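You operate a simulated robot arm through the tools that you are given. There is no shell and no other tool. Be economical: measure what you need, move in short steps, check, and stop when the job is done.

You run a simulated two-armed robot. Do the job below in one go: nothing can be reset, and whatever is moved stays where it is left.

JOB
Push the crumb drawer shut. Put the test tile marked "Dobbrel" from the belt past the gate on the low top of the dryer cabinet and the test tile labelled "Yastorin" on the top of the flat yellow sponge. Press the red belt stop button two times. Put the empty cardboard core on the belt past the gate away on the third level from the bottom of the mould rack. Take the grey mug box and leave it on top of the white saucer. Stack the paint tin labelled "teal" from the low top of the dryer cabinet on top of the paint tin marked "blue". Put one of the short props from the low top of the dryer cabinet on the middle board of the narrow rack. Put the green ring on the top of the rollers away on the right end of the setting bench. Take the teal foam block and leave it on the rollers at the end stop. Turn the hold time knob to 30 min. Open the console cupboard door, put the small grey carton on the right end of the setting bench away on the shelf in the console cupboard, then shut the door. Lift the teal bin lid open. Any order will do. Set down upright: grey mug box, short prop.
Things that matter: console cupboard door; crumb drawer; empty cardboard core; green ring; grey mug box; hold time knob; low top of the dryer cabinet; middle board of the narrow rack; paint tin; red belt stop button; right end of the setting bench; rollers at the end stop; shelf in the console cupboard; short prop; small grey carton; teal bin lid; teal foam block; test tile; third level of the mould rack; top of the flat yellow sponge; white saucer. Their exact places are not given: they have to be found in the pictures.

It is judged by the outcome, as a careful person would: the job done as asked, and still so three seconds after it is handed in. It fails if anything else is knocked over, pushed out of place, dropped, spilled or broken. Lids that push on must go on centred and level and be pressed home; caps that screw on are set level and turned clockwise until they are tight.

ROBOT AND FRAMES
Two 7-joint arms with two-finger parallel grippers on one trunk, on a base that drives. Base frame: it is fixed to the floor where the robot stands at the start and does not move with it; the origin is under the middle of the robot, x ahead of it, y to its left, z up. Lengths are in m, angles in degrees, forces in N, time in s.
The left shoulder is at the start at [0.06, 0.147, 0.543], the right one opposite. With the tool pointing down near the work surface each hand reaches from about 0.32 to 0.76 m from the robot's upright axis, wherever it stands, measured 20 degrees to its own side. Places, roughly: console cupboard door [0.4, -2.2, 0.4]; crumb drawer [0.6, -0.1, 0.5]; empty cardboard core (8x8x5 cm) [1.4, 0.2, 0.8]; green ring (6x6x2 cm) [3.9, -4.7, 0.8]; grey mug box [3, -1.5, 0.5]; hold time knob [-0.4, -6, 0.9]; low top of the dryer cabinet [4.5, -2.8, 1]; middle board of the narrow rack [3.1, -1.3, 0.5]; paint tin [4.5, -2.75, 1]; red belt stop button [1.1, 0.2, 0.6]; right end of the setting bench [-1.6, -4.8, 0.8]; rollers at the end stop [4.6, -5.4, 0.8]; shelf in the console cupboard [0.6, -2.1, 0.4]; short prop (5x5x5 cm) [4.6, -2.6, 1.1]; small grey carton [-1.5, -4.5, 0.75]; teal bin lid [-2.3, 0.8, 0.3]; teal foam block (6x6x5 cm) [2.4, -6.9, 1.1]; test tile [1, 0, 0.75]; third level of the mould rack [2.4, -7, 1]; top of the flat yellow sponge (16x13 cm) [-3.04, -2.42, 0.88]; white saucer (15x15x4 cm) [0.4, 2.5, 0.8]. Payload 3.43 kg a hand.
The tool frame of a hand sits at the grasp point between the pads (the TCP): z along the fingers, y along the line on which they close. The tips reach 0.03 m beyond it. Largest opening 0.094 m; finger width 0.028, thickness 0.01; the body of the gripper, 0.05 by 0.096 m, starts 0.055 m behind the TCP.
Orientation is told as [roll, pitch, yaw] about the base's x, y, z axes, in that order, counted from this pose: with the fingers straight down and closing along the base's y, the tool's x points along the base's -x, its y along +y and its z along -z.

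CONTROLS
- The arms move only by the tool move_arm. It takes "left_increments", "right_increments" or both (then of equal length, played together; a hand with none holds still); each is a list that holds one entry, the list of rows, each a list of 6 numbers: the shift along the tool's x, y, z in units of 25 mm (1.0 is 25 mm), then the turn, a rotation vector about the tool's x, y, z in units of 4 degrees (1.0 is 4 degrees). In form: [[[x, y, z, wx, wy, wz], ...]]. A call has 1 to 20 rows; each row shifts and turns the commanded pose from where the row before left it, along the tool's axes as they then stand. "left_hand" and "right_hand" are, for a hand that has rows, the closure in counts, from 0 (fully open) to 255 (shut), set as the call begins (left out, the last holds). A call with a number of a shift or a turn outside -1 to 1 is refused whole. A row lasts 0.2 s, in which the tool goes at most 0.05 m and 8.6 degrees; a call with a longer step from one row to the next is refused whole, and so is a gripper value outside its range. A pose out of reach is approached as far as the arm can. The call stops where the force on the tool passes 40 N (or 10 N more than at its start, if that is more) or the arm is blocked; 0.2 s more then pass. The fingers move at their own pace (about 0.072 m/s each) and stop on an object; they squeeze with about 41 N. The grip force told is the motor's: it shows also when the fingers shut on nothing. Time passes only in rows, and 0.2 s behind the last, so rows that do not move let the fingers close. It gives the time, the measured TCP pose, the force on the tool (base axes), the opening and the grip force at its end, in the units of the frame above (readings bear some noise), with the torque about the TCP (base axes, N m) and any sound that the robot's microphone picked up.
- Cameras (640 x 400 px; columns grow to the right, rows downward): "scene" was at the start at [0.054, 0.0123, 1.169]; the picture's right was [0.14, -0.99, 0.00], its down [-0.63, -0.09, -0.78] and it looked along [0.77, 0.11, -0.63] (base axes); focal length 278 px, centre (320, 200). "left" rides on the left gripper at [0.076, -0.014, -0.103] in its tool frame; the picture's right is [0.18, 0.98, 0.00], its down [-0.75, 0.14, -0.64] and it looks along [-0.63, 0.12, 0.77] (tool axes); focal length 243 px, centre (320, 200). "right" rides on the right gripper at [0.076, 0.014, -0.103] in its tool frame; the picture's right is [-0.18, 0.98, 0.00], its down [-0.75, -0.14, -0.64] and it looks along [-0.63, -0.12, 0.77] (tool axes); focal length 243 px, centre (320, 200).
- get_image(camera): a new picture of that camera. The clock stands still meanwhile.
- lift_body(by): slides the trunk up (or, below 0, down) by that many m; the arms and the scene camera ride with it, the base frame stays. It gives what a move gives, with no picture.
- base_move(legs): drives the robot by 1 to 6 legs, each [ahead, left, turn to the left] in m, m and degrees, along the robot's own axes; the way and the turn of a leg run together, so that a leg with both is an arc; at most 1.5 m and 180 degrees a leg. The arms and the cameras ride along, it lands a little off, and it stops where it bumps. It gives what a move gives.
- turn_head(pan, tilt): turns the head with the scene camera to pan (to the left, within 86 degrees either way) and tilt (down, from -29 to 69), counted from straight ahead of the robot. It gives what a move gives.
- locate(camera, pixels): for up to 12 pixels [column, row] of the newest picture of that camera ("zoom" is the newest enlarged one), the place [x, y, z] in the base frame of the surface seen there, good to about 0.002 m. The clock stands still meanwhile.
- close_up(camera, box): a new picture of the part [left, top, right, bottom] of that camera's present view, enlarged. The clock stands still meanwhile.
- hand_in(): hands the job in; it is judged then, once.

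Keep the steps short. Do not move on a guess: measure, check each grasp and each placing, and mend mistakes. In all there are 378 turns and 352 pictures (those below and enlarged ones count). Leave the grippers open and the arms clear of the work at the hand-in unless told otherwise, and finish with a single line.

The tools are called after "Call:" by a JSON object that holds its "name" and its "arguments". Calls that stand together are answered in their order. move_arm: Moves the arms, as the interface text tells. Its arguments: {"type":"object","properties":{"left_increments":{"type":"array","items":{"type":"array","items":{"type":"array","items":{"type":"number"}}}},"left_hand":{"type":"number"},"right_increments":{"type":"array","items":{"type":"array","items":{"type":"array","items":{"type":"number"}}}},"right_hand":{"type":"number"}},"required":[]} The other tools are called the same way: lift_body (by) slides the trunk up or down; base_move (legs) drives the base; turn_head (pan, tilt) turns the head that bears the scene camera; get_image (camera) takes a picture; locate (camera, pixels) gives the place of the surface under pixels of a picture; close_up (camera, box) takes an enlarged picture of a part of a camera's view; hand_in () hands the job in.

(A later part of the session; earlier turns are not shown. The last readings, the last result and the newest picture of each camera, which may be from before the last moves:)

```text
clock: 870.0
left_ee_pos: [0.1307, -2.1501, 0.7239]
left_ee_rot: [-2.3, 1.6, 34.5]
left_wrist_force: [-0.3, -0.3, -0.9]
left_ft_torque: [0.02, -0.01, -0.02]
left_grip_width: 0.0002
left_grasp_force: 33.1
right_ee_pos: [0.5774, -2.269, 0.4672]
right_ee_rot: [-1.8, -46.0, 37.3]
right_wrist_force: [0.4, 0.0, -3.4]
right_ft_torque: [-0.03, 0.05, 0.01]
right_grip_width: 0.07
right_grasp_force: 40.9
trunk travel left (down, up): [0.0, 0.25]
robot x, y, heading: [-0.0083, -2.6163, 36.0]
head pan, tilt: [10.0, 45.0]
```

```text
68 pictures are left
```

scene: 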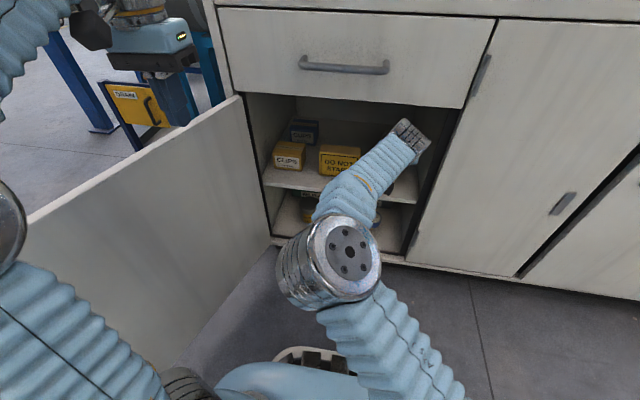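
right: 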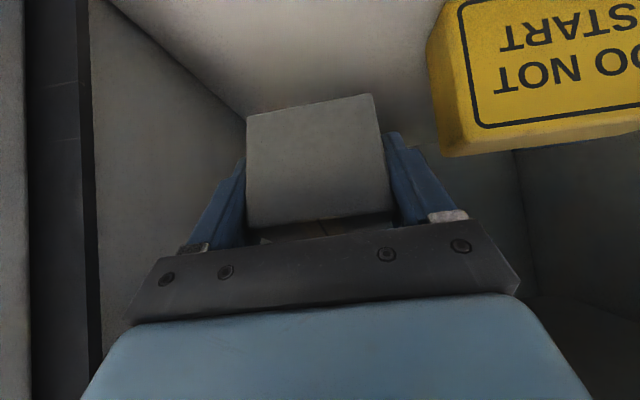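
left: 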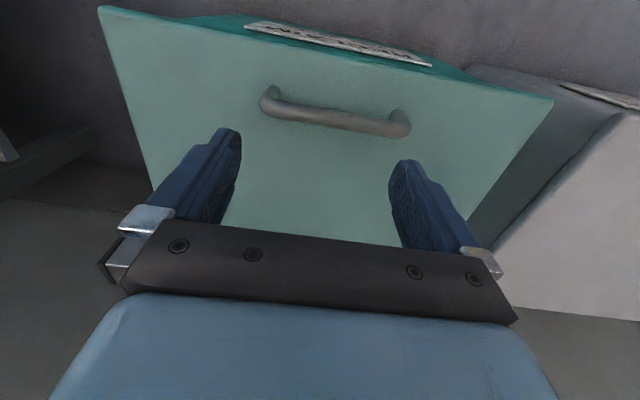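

Inside at the right spot; lower to the shelf.

Call:
{"name": "move_arm", "arguments": {"right_increments": [[[0.38, 0, 0.366, 0, 0, 0], [0.38, 0, 0.366, 0, 0, 0], [0.38, 0, 0.366, 0, 0, 0], [0.38, 0, 0.366, 0, 0, 0], [0.3, 0, 0.3, 0, 0, 0], [0.1, 0, 0.1, 0, 0, 0], [0.08, 0, 0.08, 0, 0, 0], [0, 0, 0, 0, 0, 0]]]}}

Call:
{"name": "get_image", "arguments": {"camera": "right"}}

```text
clock: 871.8
left_ee_pos: [0.1303, -2.1516, 0.7258]
left_ee_rot: [-2.3, 1.3, 34.4]
left_wrist_force: [0.0, 0.1, -0.1]
left_ft_torque: [0.03, -0.01, -0.01]
left_grip_width: 0.0002
left_grasp_force: 33.1
right_ee_pos: [0.5785, -2.2699, 0.4024]
right_ee_rot: [-1.8, -46.6, 37.2]
right_wrist_force: [1.5, -0.3, 36.2]
right_ft_torque: [0.44, 0.78, 0.18]
right_grip_width: 0.0702
right_grasp_force: 40.7
trunk travel left (down, up): [0.0, 0.25]
robot x, y, heading: [-0.0083, -2.6129, 36.4]
head pan, tilt: [10.0, 45.0]
```

```text
67 pictures are left
```

right: 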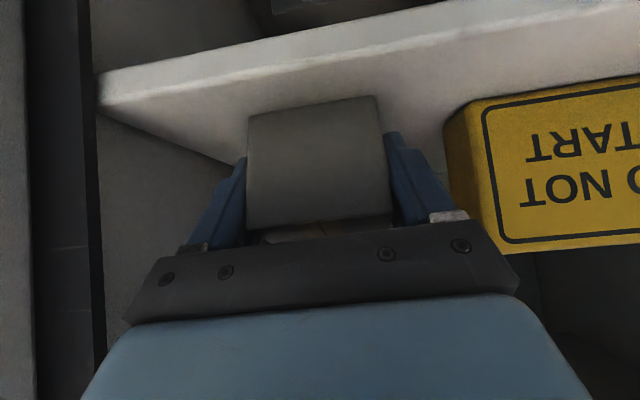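

On the shelf. Relax, open partly and withdraw straight back.

Call:
{"name": "move_arm", "arguments": {"right_increments": [[[-0.06, 0, -0.06, 0, 0, 0], [0, 0, 0, 0, 0, 0], [0, 0, 0, 0, 0, 0], [0, 0, 0, 0, 0, 0]]], "right_hand": 15}}

Call:
{"name": "move_arm", "arguments": {"right_increments": [[[0.25, 0, -0.35, 0, 0, 0], [0.6, 0, -0.72, 0, 0, 0], [0.65, 0, -0.72, 0, 0, 0], [0.65, 0, -0.72, 0, 0, 0], [0.65, 0, -0.72, 0, 0, 0], [0.65, 0, -0.72, 0, 0, 0], [0.65, 0, -0.72, 0, 0, 0], [0.65, 0, -0.72, 0, 0, 0]]]}}

Call:
{"name": "get_image", "arguments": {"camera": "right"}}

Call:
{"name": "get_image", "arguments": {"camera": "scene"}}

```text
clock: 872.8
left_ee_pos: [0.1311, -2.1511, 0.7246]
left_ee_rot: [-2.3, 1.5, 34.5]
left_wrist_force: [0.0, -0.2, -0.6]
left_ft_torque: [-0.03, -0.01, 0.0]
left_grip_width: 0.0
left_grasp_force: 33.1
right_ee_pos: [0.5789, -2.2696, 0.4003]
right_ee_rot: [-1.8, -45.9, 37.2]
right_wrist_force: [-0.3, 0.5, -0.5]
right_ft_torque: [-0.03, 0.01, -0.01]
right_grip_width: 0.0889
right_grasp_force: 0.0
trunk travel left (down, up): [0.0, 0.25]
robot x, y, heading: [-0.0116, -2.6091, 36.2]
head pan, tilt: [10.0, 45.0]
```

```text
clock: 874.5
left_ee_pos: [0.131, -2.1502, 0.7228]
left_ee_rot: [-2.3, 1.5, 34.6]
left_wrist_force: [-0.4, 0.0, 0.1]
left_ft_torque: [-0.01, 0.03, 0.0]
left_grip_width: 0.0
left_grasp_force: 33.2
right_ee_pos: [0.432, -2.3735, 0.4062]
right_ee_rot: [-1.7, -46.0, 37.3]
right_wrist_force: [0.7, 0.6, 0.4]
right_ft_torque: [-0.01, -0.02, 0.01]
right_grip_width: 0.0886
right_grasp_force: 0.0
trunk travel left (down, up): [0.0, 0.25]
robot x, y, heading: [-0.0153, -2.6122, 36.5]
head pan, tilt: [10.0, 45.0]
```

```text
66 pictures are left
```

right: 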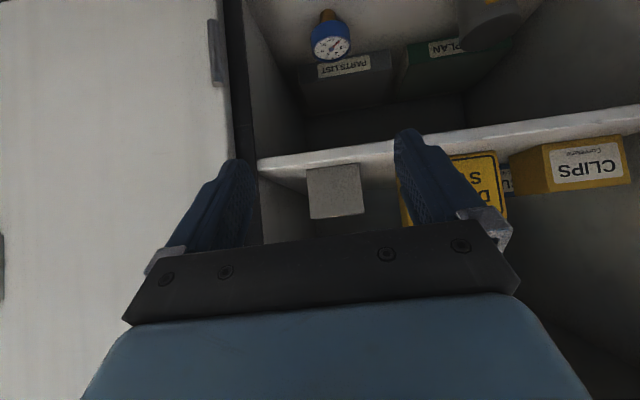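

```text
65 pictures are left
```

scene: 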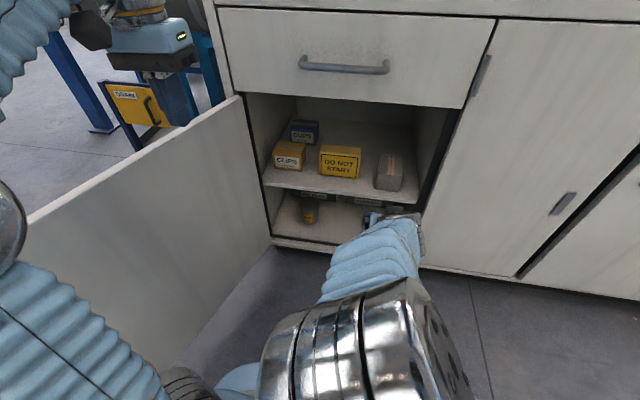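

Carton sits on the shelf. Now shut the door: back off, slide left, lower the left hand outside the door.

Call:
{"name": "base_move", "arguments": {"legs": [[-0.5, 0, 0], [0, 0.42, 0]]}}

Call:
{"name": "move_arm", "arguments": {"left_increments": [[[0, 0, 0.9, 0, 0, 0], [0, 0, 0.9, 0, 0, 0], [0, 0, 0.9, 0, 0, 0], [0, 0, 0.9, 0, 0, 0], [0, 0, 0.9, 0, 0, 0], [0, 0, 0.9, 0, 0, 0], [0, 0, 0.9, 0, 0, 0], [0, 0, 0.9, 0, 0, 0], [0, 0, 0.9, 0, 0, 0]]], "right_increments": [[[0.3, 0, -0.9, 0, 0, 0], [0.3, 0, -0.9, 0, 0, 0], [0.3, 0, -0.9, 0, 0, 0], [0, 0, -0.9, 0, 0, 0], [-0.5, 0, -0.7, 0, 0, 0], [-0.5, 0, -0.7, 0, 0, 0], [-0.5, 0, -0.7, 0, 0, 0], [-0.5, 0, -0.7, 0, 0, 0], [-0.5, 0, -0.7, 0, 0, 0]]]}}

Call:
{"name": "turn_head", "arguments": {"pan": 10, "tilt": 40}}

Call:
{"name": "get_image", "arguments": {"camera": "scene"}}

```text
clock: 879.6
left_ee_pos: [-0.5045, -2.1056, 0.7236]
left_ee_rot: [-2.3, 1.6, 33.6]
left_wrist_force: [0.4, 0.4, 0.2]
left_ft_torque: [-0.01, 0.02, -0.04]
left_grip_width: 0.0001
left_grasp_force: 32.9
right_ee_pos: [-0.2073, -2.3328, 0.4069]
right_ee_rot: [-1.9, -46.1, 36.4]
right_wrist_force: [1.0, -1.0, -1.3]
right_ft_torque: [0.0, -0.01, -0.04]
right_grip_width: 0.0883
right_grasp_force: 0.1
trunk travel left (down, up): [0.0, 0.25]
robot x, y, heading: [-0.6511, -2.5632, 35.3]
head pan, tilt: [10.0, 45.0]
```

```text
clock: 881.6
left_ee_pos: [-0.5047, -2.1167, 0.5204]
left_ee_rot: [-2.3, 1.5, 33.7]
left_wrist_force: [-0.6, 0.2, 0.6]
left_ft_torque: [0.0, 0.0, 0.0]
left_grip_width: 0.0001
left_grasp_force: 33.3
right_ee_pos: [-0.2911, -2.3883, 0.5572]
right_ee_rot: [-1.8, -45.9, 36.4]
right_wrist_force: [0.0, 1.3, 0.1]
right_ft_torque: [0.01, -0.02, 0.01]
right_grip_width: 0.0887
right_grasp_force: 0.0
trunk travel left (down, up): [0.0, 0.25]
robot x, y, heading: [-0.6539, -2.5617, 35.4]
head pan, tilt: [10.0, 45.0]
```

```text
clock: 882.3
left_ee_pos: [-0.5052, -2.1163, 0.5217]
left_ee_rot: [-2.3, 1.4, 33.6]
left_wrist_force: [0.1, -0.3, -0.3]
left_ft_torque: [0.0, -0.03, 0.02]
left_grip_width: 0.0
left_grasp_force: 33.3
right_ee_pos: [-0.2902, -2.3884, 0.5572]
right_ee_rot: [-1.8, -46.0, 36.4]
right_wrist_force: [-0.2, 0.6, -0.4]
right_ft_torque: [0.03, -0.04, -0.01]
right_grip_width: 0.0888
right_grasp_force: 0.1
trunk travel left (down, up): [0.0, 0.25]
robot x, y, heading: [-0.6571, -2.5623, 35.4]
head pan, tilt: [10.0, 40.0]
```

```text
64 pictures are left
```

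scene: 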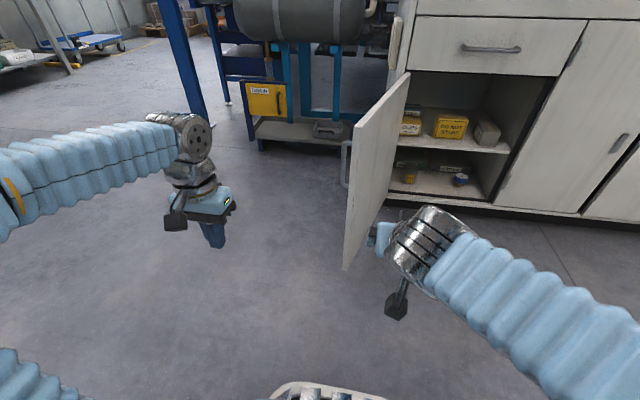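

Raise the right hand above the door's height, then drive ahead with the left hand outside the door.

Call:
{"name": "move_arm", "arguments": {"right_increments": [[[-0.72, -0.3, -0.69, 0, 0, 0], [-0.72, -0.3, -0.69, 0, 0, 0], [-0.72, -0.3, -0.69, 0, 0, 0], [-0.72, -0.3, -0.69, 0, 0, 0], [-0.72, -0.3, -0.69, 0, 0, 0], [-0.72, -0.3, -0.69, 0, 0, 0], [-0.72, -0.3, -0.69, 0, 0, 0], [-0.72, -0.3, -0.69, 0, 0, 0], [-0.72, -0.3, -0.69, 0, 0, 0], [-0.72, -0.3, -0.69, 0, 0, 0], [-0.72, -0.3, -0.69, 0, 0, 0]]]}}

Call:
{"name": "base_move", "arguments": {"legs": [[0.33, 0, 0.6], [0, -0.33, 0]]}}

Call:
{"name": "get_image", "arguments": {"camera": "scene"}}

```text
clock: 884.7
left_ee_pos: [-0.5054, -2.1166, 0.5205]
left_ee_rot: [-2.3, 1.5, 33.6]
left_wrist_force: [0.1, 0.4, 0.0]
left_ft_torque: [-0.01, -0.03, 0.03]
left_grip_width: 0.0
left_grasp_force: 33.5
right_ee_pos: [-0.2459, -2.4492, 0.8339]
right_ee_rot: [-1.8, -46.0, 36.4]
right_wrist_force: [0.6, -0.1, 0.6]
right_ft_torque: [0.02, -0.01, 0.02]
right_grip_width: 0.0882
right_grasp_force: 0.1
trunk travel left (down, up): [0.0, 0.25]
robot x, y, heading: [-0.6556, -2.5611, 35.4]
head pan, tilt: [10.0, 40.0]
```

```text
clock: 888.6
left_ee_pos: [-0.0461, -2.1866, 0.5222]
left_ee_rot: [-2.4, 1.5, 33.9]
left_wrist_force: [-0.5, 0.7, 0.2]
left_ft_torque: [-0.01, -0.02, 0.01]
left_grip_width: 0.0
left_grasp_force: 33.3
right_ee_pos: [0.2155, -2.5185, 0.8325]
right_ee_rot: [-1.8, -46.1, 36.5]
right_wrist_force: [0.7, 0.5, -0.3]
right_ft_torque: [-0.02, 0.0, 0.03]
right_grip_width: 0.0885
right_grasp_force: 0.2
trunk travel left (down, up): [0.0, 0.25]
robot x, y, heading: [-0.191, -2.6346, 35.7]
head pan, tilt: [10.0, 40.0]
```

```text
63 pictures are left
```

scene: 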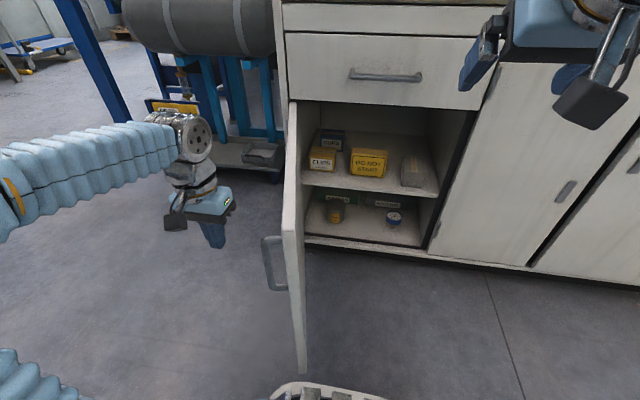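

Back 0.12 to clear the door's sweep, extend the left hand 0.2 along the door's outside, then push right.

Call:
{"name": "base_move", "arguments": {"legs": [[-0.14, 0.03, 0]]}}

Call:
{"name": "move_arm", "arguments": {"left_increments": [[[-1, 0, 0, 0, 0, 0], [-1, 0, 0, 0, 0, 0], [-1, 0, 0, 0, 0, 0], [-1, 0, 0, 0, 0, 0], [-1, 0, 0, 0, 0, 0], [-1, 0, 0, 0, 0, 0], [-1, 0, 0, 0, 0, 0], [0, -1, 0, 0, 0, 0], [0, -1, 0, 0, 0, 0], [0, -1, 0, 0, 0, 0], [0, -1, 0, 0, 0, 0], [0, -1, 0, 0, 0, 0], [0, -1, 0, 0, 0, 0], [0, -1, 0, 0, 0, 0], [0, -1, 0, 0, 0, 0], [0, -1, 0, 0, 0, 0], [0, -1, 0, 0, 0, 0]]]}}

Call:
{"name": "get_image", "arguments": {"camera": "scene"}}

```text
clock: 890.0
left_ee_pos: [-0.1784, -2.2436, 0.5214]
left_ee_rot: [-2.2, 1.5, 33.9]
left_wrist_force: [0.1, 0.8, 0.0]
left_ft_torque: [0.0, 0.0, -0.02]
left_grip_width: 0.0
left_grasp_force: 33.5
right_ee_pos: [0.0829, -2.5765, 0.8342]
right_ee_rot: [-1.8, -46.0, 36.7]
right_wrist_force: [-0.2, 0.5, -0.6]
right_ft_torque: [-0.02, -0.02, -0.01]
right_grip_width: 0.0887
right_grasp_force: 0.0
trunk travel left (down, up): [0.0, 0.25]
robot x, y, heading: [-0.3243, -2.6956, 35.9]
head pan, tilt: [10.0, 40.0]
```

```text
clock: 893.6
left_ee_pos: [0.1052, -2.3537, 0.526]
left_ee_rot: [-2.3, 1.6, 34.0]
left_wrist_force: [0.6, 0.5, -0.2]
left_ft_torque: [-0.03, 0.05, 0.02]
left_grip_width: 0.0
left_grasp_force: 33.3
right_ee_pos: [0.083, -2.5736, 0.8335]
right_ee_rot: [-1.7, -46.0, 36.7]
right_wrist_force: [0.2, -0.5, 0.1]
right_ft_torque: [0.0, -0.01, 0.0]
right_grip_width: 0.0884
right_grasp_force: 0.1
trunk travel left (down, up): [0.0, 0.25]
robot x, y, heading: [-0.3258, -2.6942, 36.1]
head pan, tilt: [10.0, 40.0]
```

```text
62 pictures are left
```

scene: 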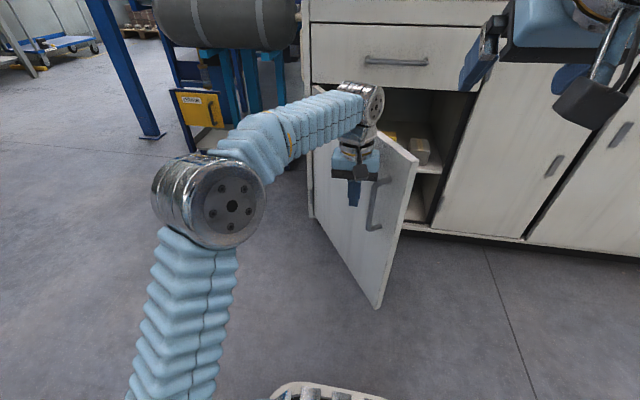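

Half closed. Push forward with the base.

Call:
{"name": "base_move", "arguments": {"legs": [[0.15, -0.11, 0], [0.12, -0.02, 0]]}}

Call:
{"name": "get_image", "arguments": {"camera": "scene"}}

```text
clock: 896.0
left_ee_pos: [0.399, -2.2998, 0.5249]
left_ee_rot: [-2.3, 1.5, 34.0]
left_wrist_force: [0.0, 0.0, 0.5]
left_ft_torque: [0.02, -0.02, 0.0]
left_grip_width: 0.0001
left_grasp_force: 32.9
right_ee_pos: [0.3774, -2.5207, 0.8325]
right_ee_rot: [-1.8, -46.0, 36.6]
right_wrist_force: [-0.6, -0.5, -0.6]
right_ft_torque: [0.0, 0.03, 0.03]
right_grip_width: 0.0884
right_grasp_force: 0.1
trunk travel left (down, up): [0.0, 0.25]
robot x, y, heading: [-0.034, -2.6421, 35.7]
head pan, tilt: [10.0, 40.0]
```

```text
61 pictures are left
```

scene: 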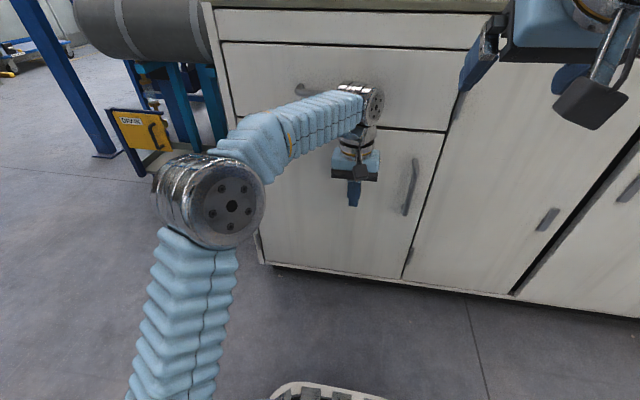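

Door appears closed; push gently against it to be sure.

Call:
{"name": "base_move", "arguments": {"legs": [[0.05, 0, 0], [0.04, 0, 0]]}}

Call:
{"name": "base_move", "arguments": {"legs": [[-0.35, 0, 0]]}}

Call:
{"name": "close_up", "arguments": {"camera": "scene", "box": [200, 20, 480, 260]}}

Call:
{"name": "locate", "arguments": {"camera": "zoom", "pixels": [[420, 200], [455, 200], [420, 300], [460, 300], [300, 300], [420, 100], [380, 300]]}}

```text
clock: 896.8
left_ee_pos: [0.4022, -2.2962, 0.5273]
left_ee_rot: [-2.2, 2.1, 33.6]
left_wrist_force: [-0.5, -0.5, -0.1]
left_ft_torque: [-0.01, 0.01, 0.01]
left_grip_width: 0.0002
left_grasp_force: 33.2
right_ee_pos: [0.3866, -2.512, 0.8355]
right_ee_rot: [-2.0, -46.1, 36.9]
right_wrist_force: [0.1, 0.1, -0.1]
right_ft_torque: [0.04, 0.0, 0.02]
right_grip_width: 0.0885
right_grasp_force: 0.1
trunk travel left (down, up): [0.0, 0.25]
robot x, y, heading: [-0.0206, -2.6301, 36.3]
head pan, tilt: [10.0, 40.0]
stopped in leg 1: the robot was blocked; the commanded pose is now the measured one
```

```text
clock: 899.0
left_ee_pos: [0.1254, -2.5002, 0.5248]
left_ee_rot: [-2.1, 2.4, 33.3]
left_wrist_force: [0.0, 0.4, 0.0]
left_ft_torque: [0.0, -0.02, 0.03]
left_grip_width: 0.0
left_grasp_force: 33.0
right_ee_pos: [0.1085, -2.7146, 0.8322]
right_ee_rot: [-1.9, -45.9, 36.7]
right_wrist_force: [0.9, 0.6, 0.2]
right_ft_torque: [-0.04, 0.0, 0.0]
right_grip_width: 0.0886
right_grasp_force: 0.0
trunk travel left (down, up): [0.0, 0.25]
robot x, y, heading: [-0.3025, -2.8347, 35.8]
head pan, tilt: [10.0, 40.0]
```

```text
1.67 times, centred on (340, 140) of scene
```

zoom: 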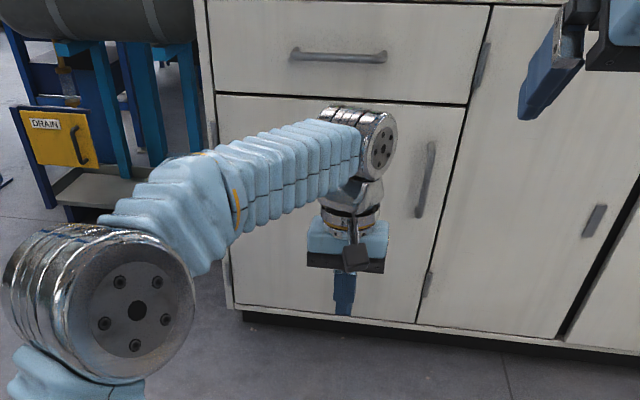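

```text
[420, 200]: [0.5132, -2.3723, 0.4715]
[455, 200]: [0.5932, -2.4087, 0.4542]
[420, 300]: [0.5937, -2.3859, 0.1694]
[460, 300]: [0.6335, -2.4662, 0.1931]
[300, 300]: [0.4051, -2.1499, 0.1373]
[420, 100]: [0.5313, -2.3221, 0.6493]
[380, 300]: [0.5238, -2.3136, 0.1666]
```

The door is flush with its neighbours – shut. Now back to the teal bin with both hands free.

Call:
{"name": "lift_body", "arguments": {"by": 0.25}}

Call:
{"name": "base_move", "arguments": {"legs": [[-0.25, 0, 0], [0, 0, 90], [1.5, 0, 0], [1.1, 0, 0], [0, -0.9, 0]]}}

Call:
{"name": "move_arm", "arguments": {"left_increments": [[[0.9, 0.3, -0.3, 0, 0, 1], [0.9, 0.3, -0.3, 0, 0, 1], [0, 0, 0, 0, 0, 1], [0, 0, 0, 0, 0, 1], [0, 0, 0, 0, 0, 1], [0, 0, 0, 0, 0, 1], [0, 0, 0, 0, 0, 1], [0, 0, 0, 0, 0, 1], [0, 0, 0, 0, 0, 1], [0, 0, 0, 0, 0, 1], [0, 0, 0, 0, 0, 1], [0, 0, 0, 0, 0, 1], [0, 0, 0, 0, 0, 1], [0, 0, 0, 0, 0, 1], [0, 0, 0, 0, 0, 1], [0, 0, 0, 0, 0, 1], [0, 0, 0, 0, 0, 1], [0, 0, 0, 0, 0, 1], [0, 0, 0, 0, 0, 1], [0, 0, 0, 0, 0, 1]]], "left_hand": 0}}

Call:
{"name": "turn_head", "arguments": {"pan": 5, "tilt": 40}}

Call:
{"name": "get_image", "arguments": {"camera": "scene"}}

```text
clock: 901.6
left_ee_pos: [0.125, -2.5004, 0.7731]
left_ee_rot: [-2.2, 2.4, 33.4]
left_wrist_force: [0.3, -0.3, 0.0]
left_ft_torque: [-0.02, -0.02, 0.03]
left_grip_width: 0.0
left_grasp_force: 32.7
right_ee_pos: [0.1089, -2.7169, 1.0839]
right_ee_rot: [-1.7, -45.9, 36.7]
right_wrist_force: [0.3, -0.3, -0.2]
right_ft_torque: [-0.01, 0.01, -0.01]
right_grip_width: 0.0887
right_grasp_force: 0.0
trunk travel left (down, up): [-0.25, 0.0]
robot x, y, heading: [-0.3002, -2.8366, 36.1]
head pan, tilt: [10.0, 40.0]
```

```text
clock: 923.9
left_ee_pos: [-1.5639, 0.0971, 0.7743]
left_ee_rot: [-2.1, 2.4, 120.7]
left_wrist_force: [0.1, 0.1, -0.3]
left_ft_torque: [-0.01, -0.01, 0.02]
left_grip_width: 0.0
left_grasp_force: 33.2
right_ee_pos: [-1.349, 0.0724, 1.083]
right_ee_rot: [-1.8, -45.9, 124.2]
right_wrist_force: [-0.2, 0.2, 0.1]
right_ft_torque: [0.01, -0.02, -0.02]
right_grip_width: 0.0885
right_grasp_force: 0.1
trunk travel left (down, up): [-0.25, 0.0]
robot x, y, heading: [-1.2499, -0.3418, 123.4]
head pan, tilt: [10.0, 40.0]
```

```text
clock: 928.1
left_ee_pos: [-1.5559, 0.052, 0.7911]
left_ee_rot: [-2.8, -1.7, 40.9]
left_wrist_force: [0.9, -0.4, -0.2]
left_ft_torque: [0.0, -0.01, -0.01]
left_grip_width: 0.0942
left_grasp_force: 0.0
right_ee_pos: [-1.3494, 0.0725, 1.0822]
right_ee_rot: [-1.9, -45.8, 124.2]
right_wrist_force: [0.2, 0.1, -0.3]
right_ft_torque: [0.03, 0.02, -0.02]
right_grip_width: 0.0886
right_grasp_force: 0.0
trunk travel left (down, up): [-0.25, 0.0]
robot x, y, heading: [-1.2506, -0.3418, 123.4]
head pan, tilt: [10.0, 40.0]
```

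```text
clock: 928.7
left_ee_pos: [-1.5573, 0.0509, 0.7898]
left_ee_rot: [-2.9, -1.7, 40.9]
left_wrist_force: [0.5, 0.5, 0.3]
left_ft_torque: [0.0, 0.02, -0.03]
left_grip_width: 0.094
left_grasp_force: 0.0
right_ee_pos: [-1.3497, 0.0717, 1.0833]
right_ee_rot: [-1.7, -45.9, 124.2]
right_wrist_force: [-1.0, 0.4, -0.3]
right_ft_torque: [0.02, -0.01, 0.0]
right_grip_width: 0.0886
right_grasp_force: 0.1
trunk travel left (down, up): [-0.25, 0.0]
robot x, y, heading: [-1.2471, -0.339, 123.3]
head pan, tilt: [5.0, 40.0]
```

```text
59 pictures are left
```

scene: 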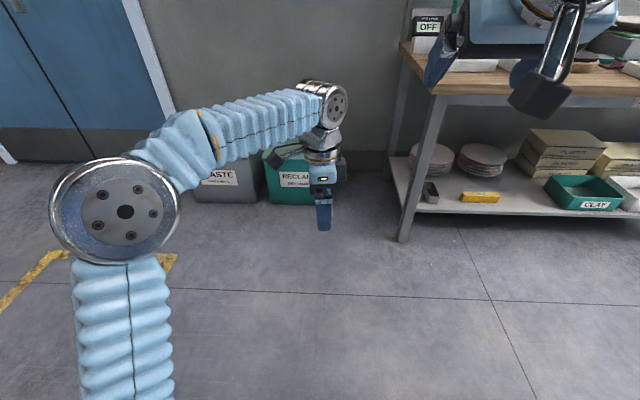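

Call:
{"name": "move_arm", "arguments": {"right_increments": [[[0, 0.9, 0, 0, 0, 0], [0, 0.9, 0, 0, 0, 0], [0, 0.9, 0, 0, 0, 0]]], "right_hand": 255}}

Call:
{"name": "base_move", "arguments": {"legs": [[0, 0.03, 2.9], [0.9, 0, 0]]}}

Call:
{"name": "lift_body", "arguments": {"by": -0.25}}

Call:
{"name": "get_image", "arguments": {"camera": "left"}}

Call:
{"name": "get_image", "arguments": {"camera": "scene"}}

```text
clock: 929.5
left_ee_pos: [-1.5566, 0.0521, 0.7904]
left_ee_rot: [-2.8, -1.6, 41.1]
left_wrist_force: [0.7, -0.1, 0.2]
left_ft_torque: [0.0, -0.03, 0.01]
left_grip_width: 0.094
left_grasp_force: 0.1
right_ee_pos: [-1.4039, 0.0338, 1.0816]
right_ee_rot: [-1.8, -46.0, 124.2]
right_wrist_force: [0.0, 0.2, 0.3]
right_ft_torque: [-0.01, 0.01, 0.01]
right_grip_width: 0.0001
right_grasp_force: 21.5
trunk travel left (down, up): [-0.25, 0.0]
robot x, y, heading: [-1.2473, -0.3373, 123.2]
head pan, tilt: [5.0, 40.0]
```

```text
clock: 934.7
left_ee_pos: [-2.1133, 0.7528, 0.7903]
left_ee_rot: [-2.7, -1.8, 42.5]
left_wrist_force: [-0.4, -0.5, -0.9]
left_ft_torque: [0.0, 0.0, 0.0]
left_grip_width: 0.0941
left_grasp_force: 0.0
right_ee_pos: [-1.9618, 0.741, 1.082]
right_ee_rot: [-1.8, -46.0, 125.9]
right_wrist_force: [-0.3, 0.1, 1.0]
right_ft_torque: [0.01, 0.0, 0.0]
right_grip_width: 0.0
right_grasp_force: 32.9
trunk travel left (down, up): [-0.25, 0.0]
robot x, y, heading: [-1.7962, 0.3686, 125.1]
head pan, tilt: [5.0, 40.0]
```

```text
clock: 937.2
left_ee_pos: [-2.1121, 0.7533, 0.5404]
left_ee_rot: [-2.8, -1.6, 42.5]
left_wrist_force: [-0.5, -0.1, -0.6]
left_ft_torque: [0.0, -0.02, 0.01]
left_grip_width: 0.094
left_grasp_force: 0.0
right_ee_pos: [-1.9612, 0.7422, 0.8316]
right_ee_rot: [-1.8, -45.9, 125.7]
right_wrist_force: [0.1, -0.6, -0.6]
right_ft_torque: [0.02, -0.03, -0.03]
right_grip_width: 0.0
right_grasp_force: 33.1
trunk travel left (down, up): [0.0, 0.25]
robot x, y, heading: [-1.7935, 0.3714, 125.3]
head pan, tilt: [5.0, 40.0]
```

```text
58 pictures are left
```

left: 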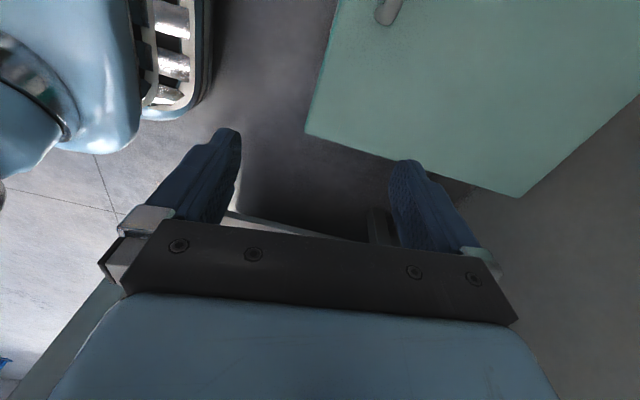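

```text
57 pictures are left
```

scene: 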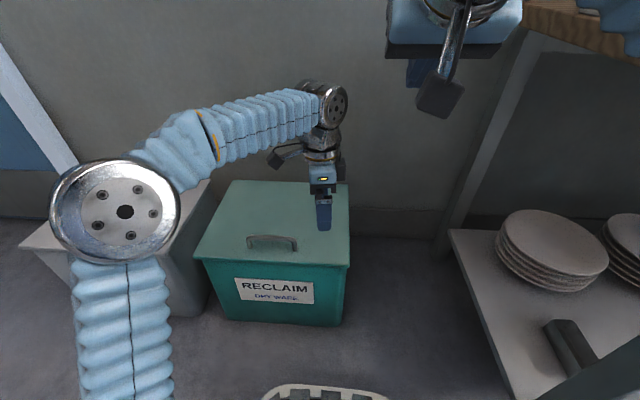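

Bring the left hand over the left part of the bar.

Call:
{"name": "move_arm", "arguments": {"left_increments": [[[0.816, 0.22, 0, 0, 0, 0], [0.816, 0.22, 0, 0, 0, 0], [0.816, 0.22, 0, 0, 0, 0], [0.816, 0.22, 0, 0, 0, 0], [0.816, 0.22, 0, 0, 0, 0], [0.816, 0.22, 0, 0, 0, 0], [0.816, 0.22, 0, 0, 0, 0], [0.816, 0.22, 0, 0, 0, 0], [0, 0, 0, 0, 0, 0.6], [0, 0, 0, 0, 0, 0.6], [0, 0, 0.9, 0, 0, 0], [0, 0, 0.9, 0, 0, 0]]]}}

Call:
{"name": "get_image", "arguments": {"camera": "left"}}

Call:
{"name": "locate", "arguments": {"camera": "scene", "pixels": [[250, 240], [272, 240], [294, 243]]}}

```text
clock: 939.9
left_ee_pos: [-2.2596, 0.6735, 0.4884]
left_ee_rot: [-2.6, -1.9, 37.7]
left_wrist_force: [-0.1, 0.2, -0.4]
left_ft_torque: [-0.04, -0.02, 0.02]
left_grip_width: 0.0939
left_grasp_force: 0.0
right_ee_pos: [-1.9612, 0.7406, 0.8311]
right_ee_rot: [-1.8, -45.9, 125.8]
right_wrist_force: [0.4, 0.3, -0.4]
right_ft_torque: [-0.03, 0.01, 0.0]
right_grip_width: 0.0
right_grasp_force: 32.8
trunk travel left (down, up): [0.0, 0.25]
robot x, y, heading: [-1.7926, 0.3687, 125.2]
head pan, tilt: [5.0, 40.0]
```

```text
56 pictures are left
```

left: 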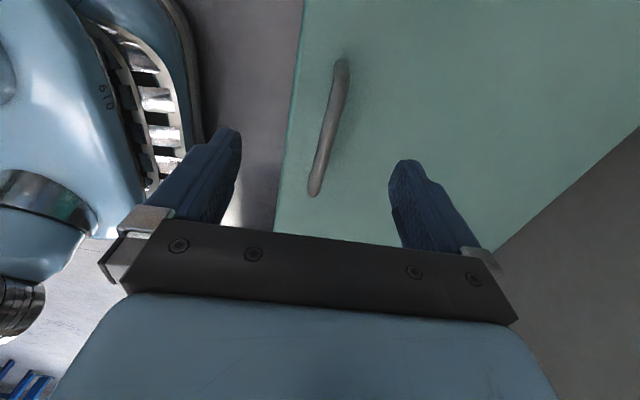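

```text
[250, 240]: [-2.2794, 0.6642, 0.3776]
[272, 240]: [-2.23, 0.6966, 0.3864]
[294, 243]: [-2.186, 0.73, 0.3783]
```

Call:
{"name": "move_arm", "arguments": {"left_increments": [[[0, 0.15, 0.98, 0, 0, 0], [0, 0, 0.98, 0, 0, 0], [0, 0, 0.98, 0, 0, 0], [0, 0, 0.98, 0, 0, 0], [0, 0, 0, 0, 0, 0]]]}}

Call:
{"name": "move_arm", "arguments": {"left_increments": [[[0, 0, 0, 0, 0, 0], [0, 0, 0, 0, 0, 0], [0, 0, 0, 0, 0, 0], [0, 0, 0, 0, 0, 0], [0, 0, 0, 0, 0, 0]]], "left_hand": 255}}

Call:
{"name": "move_arm", "arguments": {"left_increments": [[[0, 0.1, -0.5, 0, 0, 0], [0, 0.2, -0.8, 0, 0, 0], [0, 0.3, -0.84, 0, 0, 0], [0, 0.35, -0.8, 0, 0, 0], [0, 0.434, -0.786, 0, 0, 0], [0, 0.5, -0.75, 0, 0, 0], [0, 0.5, -0.7, 0, 0, 0]]]}}

Call:
{"name": "get_image", "arguments": {"camera": "scene"}}

```text
clock: 941.0
left_ee_pos: [-2.2601, 0.6763, 0.3912]
left_ee_rot: [-2.6, -1.9, 37.8]
left_wrist_force: [-0.2, 0.4, 0.1]
left_ft_torque: [0.05, -0.02, 0.0]
left_grip_width: 0.0943
left_grasp_force: 0.0
right_ee_pos: [-1.9613, 0.74, 0.8325]
right_ee_rot: [-1.7, -46.0, 125.8]
right_wrist_force: [0.3, -0.1, 1.4]
right_ft_torque: [0.03, 0.01, 0.0]
right_grip_width: 0.0
right_grasp_force: 32.7
trunk travel left (down, up): [0.0, 0.25]
robot x, y, heading: [-1.7948, 0.3708, 125.1]
head pan, tilt: [5.0, 40.0]
```

```text
clock: 941.9
left_ee_pos: [-2.2611, 0.681, 0.3919]
left_ee_rot: [-1.6, -1.9, 37.6]
left_wrist_force: [-13.7, 15.7, -7.3]
left_ft_torque: [0.28, -0.42, -0.85]
left_grip_width: 0.0182
left_grasp_force: 41.5
right_ee_pos: [-1.9611, 0.7422, 0.8323]
right_ee_rot: [-1.9, -45.9, 125.6]
right_wrist_force: [0.5, 0.2, -0.3]
right_ft_torque: [-0.01, 0.0, 0.02]
right_grip_width: 0.0
right_grasp_force: 32.6
trunk travel left (down, up): [0.0, 0.25]
robot x, y, heading: [-1.7948, 0.3688, 125.0]
head pan, tilt: [5.0, 40.0]
stopped in row 4 (left hand): the force on the tool passed its limit at 46 N (the readings are from after the stop); the commanded pose is now the measured one
```

```text
clock: 943.3
left_ee_pos: [-2.2845, 0.711, 0.4945]
left_ee_rot: [-2.2, -2.2, 37.3]
left_wrist_force: [8.5, -11.8, 7.9]
left_ft_torque: [-0.14, 0.07, -0.68]
left_grip_width: 0.017
left_grasp_force: 45.4
right_ee_pos: [-1.9608, 0.741, 0.8323]
right_ee_rot: [-1.6, -46.0, 125.8]
right_wrist_force: [-0.1, 0.0, 0.7]
right_ft_torque: [-0.05, -0.02, 0.0]
right_grip_width: 0.0001
right_grasp_force: 32.7
trunk travel left (down, up): [0.0, 0.25]
robot x, y, heading: [-1.7953, 0.3672, 125.2]
head pan, tilt: [5.0, 40.0]
stopped in row 6 (left hand): the force on the tool passed its limit at 44 N (the readings are from after the stop); the commanded pose is now the measured one
```

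```text
55 pictures are left
```

scene: 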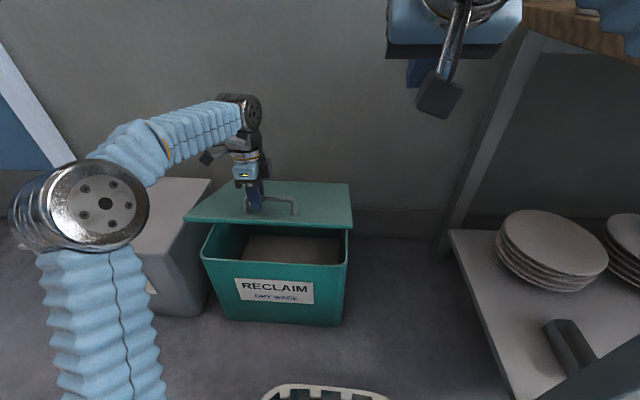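

Call:
{"name": "move_arm", "arguments": {"left_increments": [[[0, 0.35, -0.75, 0, 0, 0], [0, 0.45, -0.7, 0, 0, 0], [0, 0.5, -0.65, 0, 0, 0], [0, 0.5, -0.6, 0, 0, 0]]]}}

Call:
{"name": "get_image", "arguments": {"camera": "scene"}}

```text
clock: 944.3
left_ee_pos: [-2.3126, 0.751, 0.5616]
left_ee_rot: [-2.1, -2.3, 37.1]
left_wrist_force: [22.8, 7.7, 2.0]
left_ft_torque: [0.36, -0.84, -1.16]
left_grip_width: 0.0143
left_grasp_force: 45.0
right_ee_pos: [-1.9598, 0.7417, 0.8322]
right_ee_rot: [-1.8, -45.9, 125.7]
right_wrist_force: [0.3, -0.3, 0.2]
right_ft_torque: [-0.01, -0.01, 0.03]
right_grip_width: 0.0
right_grasp_force: 33.2
trunk travel left (down, up): [0.0, 0.25]
robot x, y, heading: [-1.7974, 0.3698, 124.8]
head pan, tilt: [5.0, 40.0]
```

```text
54 pictures are left
```

scene: 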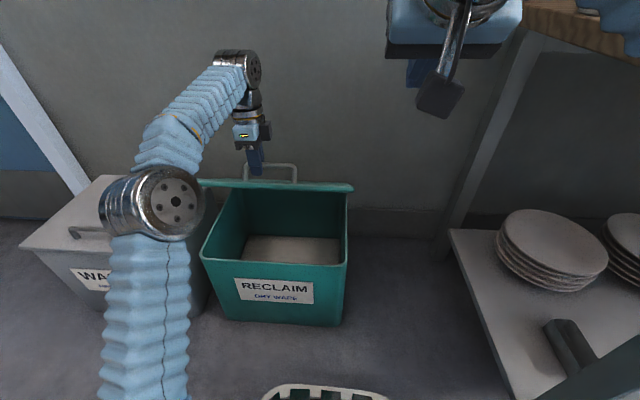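

Lid is held ~50° open by the left hand. Bring the closed right hand down in front of the bin, below the lid's edge.

Call:
{"name": "move_arm", "arguments": {"right_increments": [[[0.72, 0.4, 0.695, 0, 0, 0], [0.72, 0.4, 0.695, 0, 0, 0], [0.72, 0.4, 0.695, 0, 0, 0], [0.72, 0.4, 0.695, 0, 0, 0], [0.72, 0.4, 0.695, 0, 0, 0], [0.72, 0.4, 0.695, 0, 0, 0], [0.72, 0.4, 0.695, 0, 0, 0], [0.72, 0.4, 0.695, 0, 0, 0], [0.72, 0.4, 0.695, 0, 0, 0], [0.72, 0.4, 0.695, 0, 0, 0], [0.72, 0.4, 0.695, 0, 0, 0], [0.72, 0.4, 0.695, 0, 0, 0], [0.72, 0.4, 0.695, 0, 0, 0]]]}}

Call:
{"name": "get_image", "arguments": {"camera": "scene"}}

Call:
{"name": "get_image", "arguments": {"camera": "right"}}

```text
clock: 947.1
left_ee_pos: [-2.3141, 0.7506, 0.5598]
left_ee_rot: [-2.3, -2.4, 37.3]
left_wrist_force: [28.0, 20.1, -3.2]
left_ft_torque: [0.28, -0.42, -1.25]
left_grip_width: 0.014
left_grasp_force: 45.1
right_ee_pos: [-2.0614, 0.6699, 0.5034]
right_ee_rot: [-1.7, -45.9, 125.7]
right_wrist_force: [0.0, 0.6, 0.9]
right_ft_torque: [0.0, 0.03, -0.01]
right_grip_width: 0.0
right_grasp_force: 33.0
trunk travel left (down, up): [0.0, 0.25]
robot x, y, heading: [-1.7933, 0.3675, 125.1]
head pan, tilt: [5.0, 40.0]
```

```text
53 pictures are left
```

scene: 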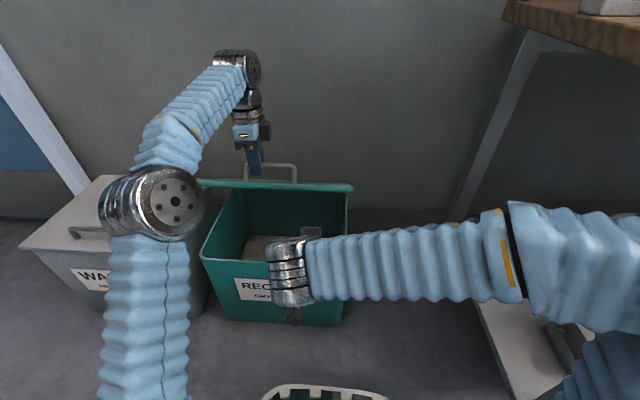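

```text
52 pictures are left
```

right: 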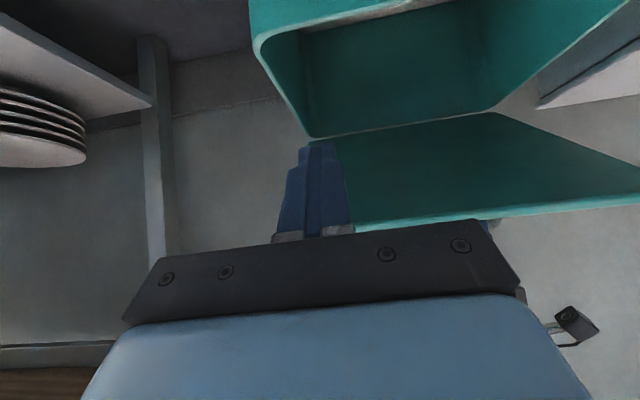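

Shift left 4.5 cm, then forward under the lid.

Call:
{"name": "move_arm", "arguments": {"right_increments": [[[0, 0.9, 0, 0, 0, 0], [0, 0.9, 0, 0, 0, 0], [-0.66, 0, 0.683, 0, 0, 0], [-0.66, 0, 0.683, 0, 0, 0], [-0.66, 0, 0.683, 0, 0, 0], [-0.66, 0, 0.683, 0, 0, 0], [-0.66, 0, 0.683, 0, 0, 0], [-0.66, 0, 0.683, 0, 0, 0], [-0.66, 0, 0.683, 0, 0, 0], [-0.66, 0, 0.683, 0, 0, 0]]]}}

Call:
{"name": "get_image", "arguments": {"camera": "right"}}

Call:
{"name": "get_image", "arguments": {"camera": "scene"}}

```text
clock: 949.1
left_ee_pos: [-2.3161, 0.7511, 0.5637]
left_ee_rot: [-1.4, -2.5, 37.2]
left_wrist_force: [2.5, -0.6, 4.0]
left_ft_torque: [-0.41, 0.59, -1.44]
left_grip_width: 0.014
left_grasp_force: 45.1
right_ee_pos: [-2.1913, 0.7765, 0.497]
right_ee_rot: [-2.0, -45.4, 126.1]
right_wrist_force: [-0.3, -0.2, -1.4]
right_ft_torque: [0.03, 0.08, -0.02]
right_grip_width: 0.0
right_grasp_force: 33.1
trunk travel left (down, up): [0.0, 0.25]
robot x, y, heading: [-1.7952, 0.3696, 124.9]
head pan, tilt: [5.0, 40.0]
stopped in row 10 (left hand): the force on the tool passed its limit at 56 N (the readings are from after the stop); the commanded pose is now the measured one
```

```text
51 pictures are left
```

right: 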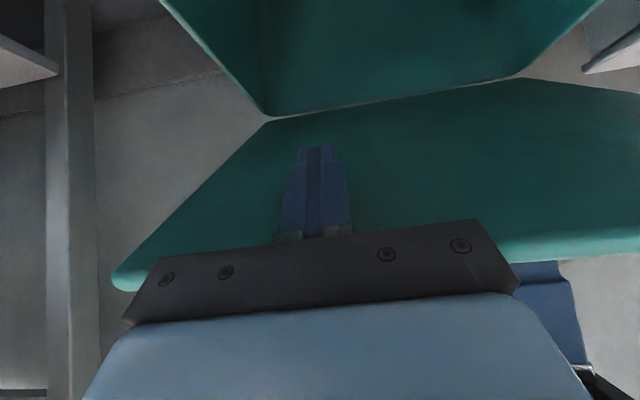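

```text
50 pictures are left
```

scene: 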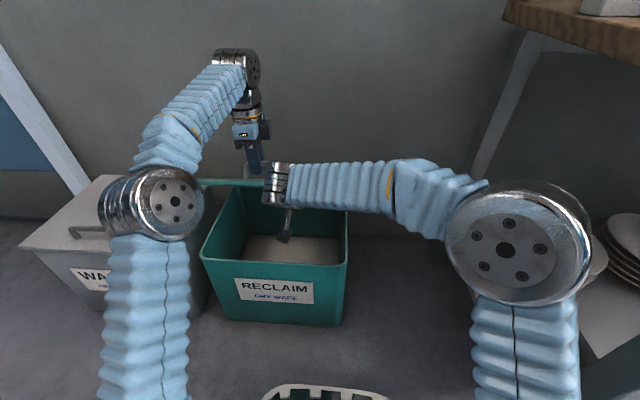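

Right hand is under the lid and touching it. Release the left hand and lift it clear.

Call:
{"name": "move_arm", "arguments": {"left_increments": [[[0, 0, 0, 0, 0, 0], [0, 0, 0, 0, 0, 0], [0, 0, 0, 0, 0, 0], [0, 0, -0.8, 0, 0, 0], [0, 0, -1, 0, 0, 0], [0, 0, -1, 0, 0, 0], [0.5, 0, -1, 0, 0, 0], [0.5, 0, -1, 0, 0, 0]]], "left_hand": 0}}

Call:
{"name": "get_image", "arguments": {"camera": "scene"}}

```text
clock: 950.9
left_ee_pos: [-2.3167, 0.7504, 0.5953]
left_ee_rot: [-1.4, -2.5, 37.5]
left_wrist_force: [0.0, -1.0, 0.3]
left_ft_torque: [0.01, 0.0, 0.0]
left_grip_width: 0.0943
left_grasp_force: 0.1
left hand out of reach, approached as far as the arm can: row 5, 6, 7, 8
right_ee_pos: [-2.1918, 0.7766, 0.498]
right_ee_rot: [-2.0, -45.3, 126.1]
right_wrist_force: [-0.5, 0.0, -0.3]
right_ft_torque: [0.0, -0.02, 0.02]
right_grip_width: 0.0001
right_grasp_force: 33.2
trunk travel left (down, up): [0.0, 0.25]
robot x, y, heading: [-1.7918, 0.3677, 125.1]
head pan, tilt: [5.0, 40.0]
```

```text
49 pictures are left
```

scene: 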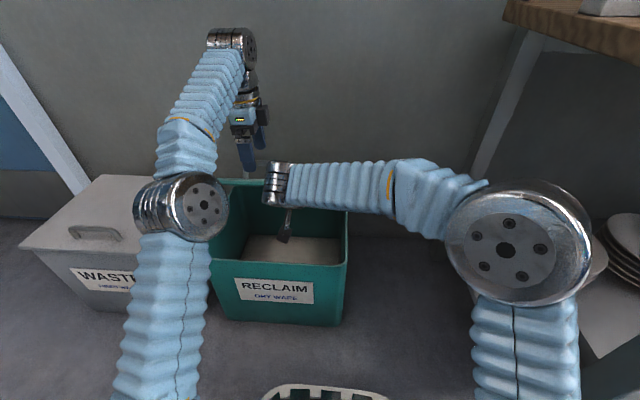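

The lid holds itself there. Raise the trunk 8 cm: frees the left hand upward and lets the right hand push the lid further.

Call:
{"name": "lift_body", "arguments": {"by": 0.08}}

Call:
{"name": "get_image", "arguments": {"camera": "scene"}}

```text
clock: 952.1
left_ee_pos: [-2.3164, 0.7507, 0.6746]
left_ee_rot: [-1.3, -2.5, 37.4]
left_wrist_force: [0.1, -0.2, 0.6]
left_ft_torque: [0.03, -0.02, -0.02]
left_grip_width: 0.0943
left_grasp_force: 0.0
right_ee_pos: [-2.1916, 0.7759, 0.5776]
right_ee_rot: [-2.0, -45.4, 126.0]
right_wrist_force: [-0.2, 0.3, 1.1]
right_ft_torque: [-0.03, 0.01, 0.02]
right_grip_width: 0.0
right_grasp_force: 33.5
trunk travel left (down, up): [-0.08, 0.17]
robot x, y, heading: [-1.7953, 0.3647, 124.9]
head pan, tilt: [5.0, 40.0]
```

```text
48 pictures are left
```

scene: 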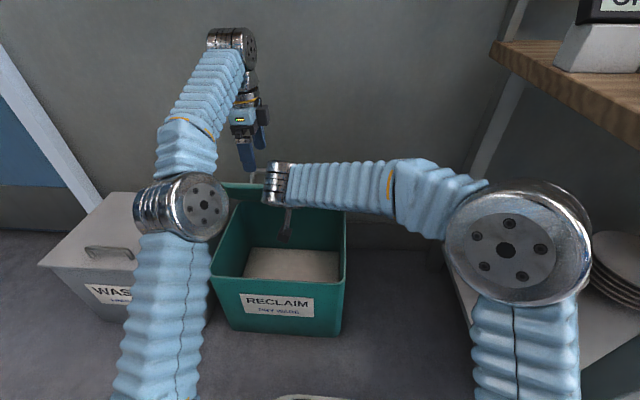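

Move the left hand back toward the robot, then push the lid over with the right hand.

Call:
{"name": "move_arm", "arguments": {"left_increments": [[[0, -0.5, -0.5, 0, 0, 0], [0, -1, -0.5, 0, 0, 0], [0, -1, 0, 0, 0, 0], [0, -1, 0, 0, 0, 0], [0, -1, 0, 0, 0, 0], [0, -1, 0, 0, 0, 0], [0, -1, 0, 0, 0, 0]]]}}

Call:
{"name": "move_arm", "arguments": {"right_increments": [[[-0.69, 0, 0.71, 0, 0, 0], [-0.69, 0, 0.71, 0, 0, 0], [-0.69, 0, 0.71, 0, 0, 0], [-0.69, 0, 0.71, 0, 0, 0], [-0.69, 0, 0.71, 0, 0, 0], [-0.69, 0, 0.71, 0, 0, 0], [-0.69, 0, 0.71, 0, 0, 0], [-0.69, 0, 0.71, 0, 0, 0]]]}}

Call:
{"name": "get_image", "arguments": {"camera": "scene"}}

```text
clock: 953.7
left_ee_pos: [-2.2199, 0.6212, 0.7028]
left_ee_rot: [-1.3, -2.5, 37.4]
left_wrist_force: [-0.1, -0.9, -0.3]
left_ft_torque: [-0.04, -0.02, 0.01]
left_grip_width: 0.094
left_grasp_force: 0.0
right_ee_pos: [-2.193, 0.7769, 0.5782]
right_ee_rot: [-1.9, -45.3, 126.1]
right_wrist_force: [-0.1, 0.3, 0.2]
right_ft_torque: [0.02, 0.0, -0.01]
right_grip_width: 0.0001
right_grasp_force: 32.6
trunk travel left (down, up): [-0.08, 0.17]
robot x, y, heading: [-1.7904, 0.3708, 125.0]
head pan, tilt: [5.0, 40.0]
```

```text
clock: 955.5
left_ee_pos: [-2.2198, 0.623, 0.704]
left_ee_rot: [-1.3, -2.5, 37.5]
left_wrist_force: [-0.2, -1.0, 0.3]
left_ft_torque: [0.02, 0.02, 0.0]
left_grip_width: 0.0939
left_grasp_force: 0.0
right_ee_pos: [-2.3049, 0.9377, 0.5741]
right_ee_rot: [-2.1, -45.2, 126.1]
right_wrist_force: [0.2, 0.0, -0.1]
right_ft_torque: [-0.01, -0.01, 0.01]
right_grip_width: 0.0001
right_grasp_force: 33.4
trunk travel left (down, up): [-0.08, 0.17]
robot x, y, heading: [-1.7974, 0.3708, 124.9]
head pan, tilt: [5.0, 40.0]
```

```text
47 pictures are left
```

scene: 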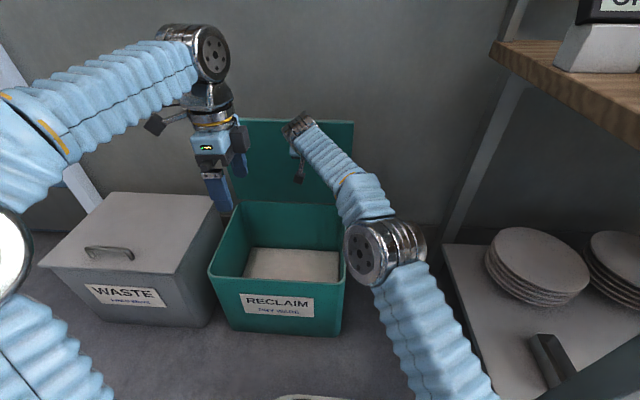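

Lid is upright. Push 4 cm more so it leans back, then withdraw and check.

Call:
{"name": "move_arm", "arguments": {"right_increments": [[[-0.5, 0, 0.5, 0, 0, 0], [-0.5, 0, 0.5, 0, 0, 0], [-0.4, 0, 0.4, 0, 0, 0]]]}}

Call:
{"name": "move_arm", "arguments": {"right_increments": [[[0.6, 0, -0.65, 0, 0, 0], [0.69, 0, -0.71, 0, 0, 0], [0.69, 0, -0.71, 0, 0, 0], [0.69, 0, -0.71, 0, 0, 0], [0.69, 0, -0.71, 0, 0, 0], [0.5, 0, -0.8, 0, 0, 0], [0, 0, -0.9, 0, 0, 0]]]}}

Call:
{"name": "get_image", "arguments": {"camera": "scene"}}

```text
clock: 956.3
left_ee_pos: [-2.2203, 0.6216, 0.7034]
left_ee_rot: [-1.3, -2.4, 37.5]
left_wrist_force: [-0.3, 0.2, -1.0]
left_ft_torque: [0.01, 0.0, 0.01]
left_grip_width: 0.094
left_grasp_force: 0.0
right_ee_pos: [-2.3092, 0.9445, 0.5739]
right_ee_rot: [-1.8, -45.2, 126.2]
right_wrist_force: [0.3, 0.7, -0.3]
right_ft_torque: [0.05, -0.04, 0.03]
right_grip_width: 0.0
right_grasp_force: 33.0
right hand out of reach, approached as far as the arm can: row 1, 2, 3
trunk travel left (down, up): [-0.08, 0.17]
robot x, y, heading: [-1.7954, 0.3689, 124.7]
head pan, tilt: [5.0, 40.0]
```

```text
clock: 957.9
left_ee_pos: [-2.2194, 0.6223, 0.7039]
left_ee_rot: [-1.3, -2.4, 37.4]
left_wrist_force: [0.1, -0.5, -0.9]
left_ft_torque: [-0.04, 0.0, 0.04]
left_grip_width: 0.094
left_grasp_force: 0.1
right_ee_pos: [-2.2186, 0.8133, 0.5962]
right_ee_rot: [-2.0, -45.2, 126.1]
right_wrist_force: [-0.3, -0.5, 0.3]
right_ft_torque: [0.0, 0.01, 0.01]
right_grip_width: 0.0
right_grasp_force: 32.8
trunk travel left (down, up): [-0.08, 0.17]
robot x, y, heading: [-1.797, 0.3681, 125.1]
head pan, tilt: [5.0, 40.0]
```

```text
46 pictures are left
```

scene: 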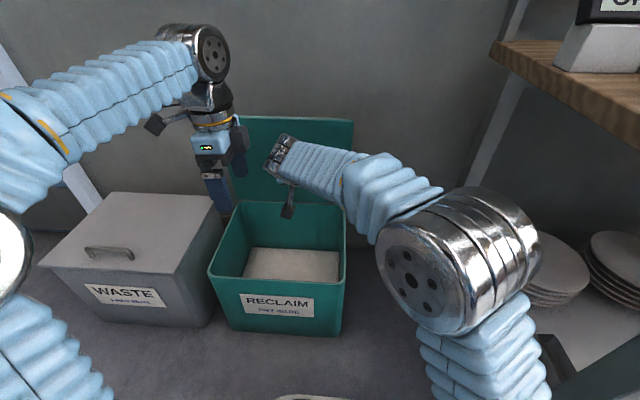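

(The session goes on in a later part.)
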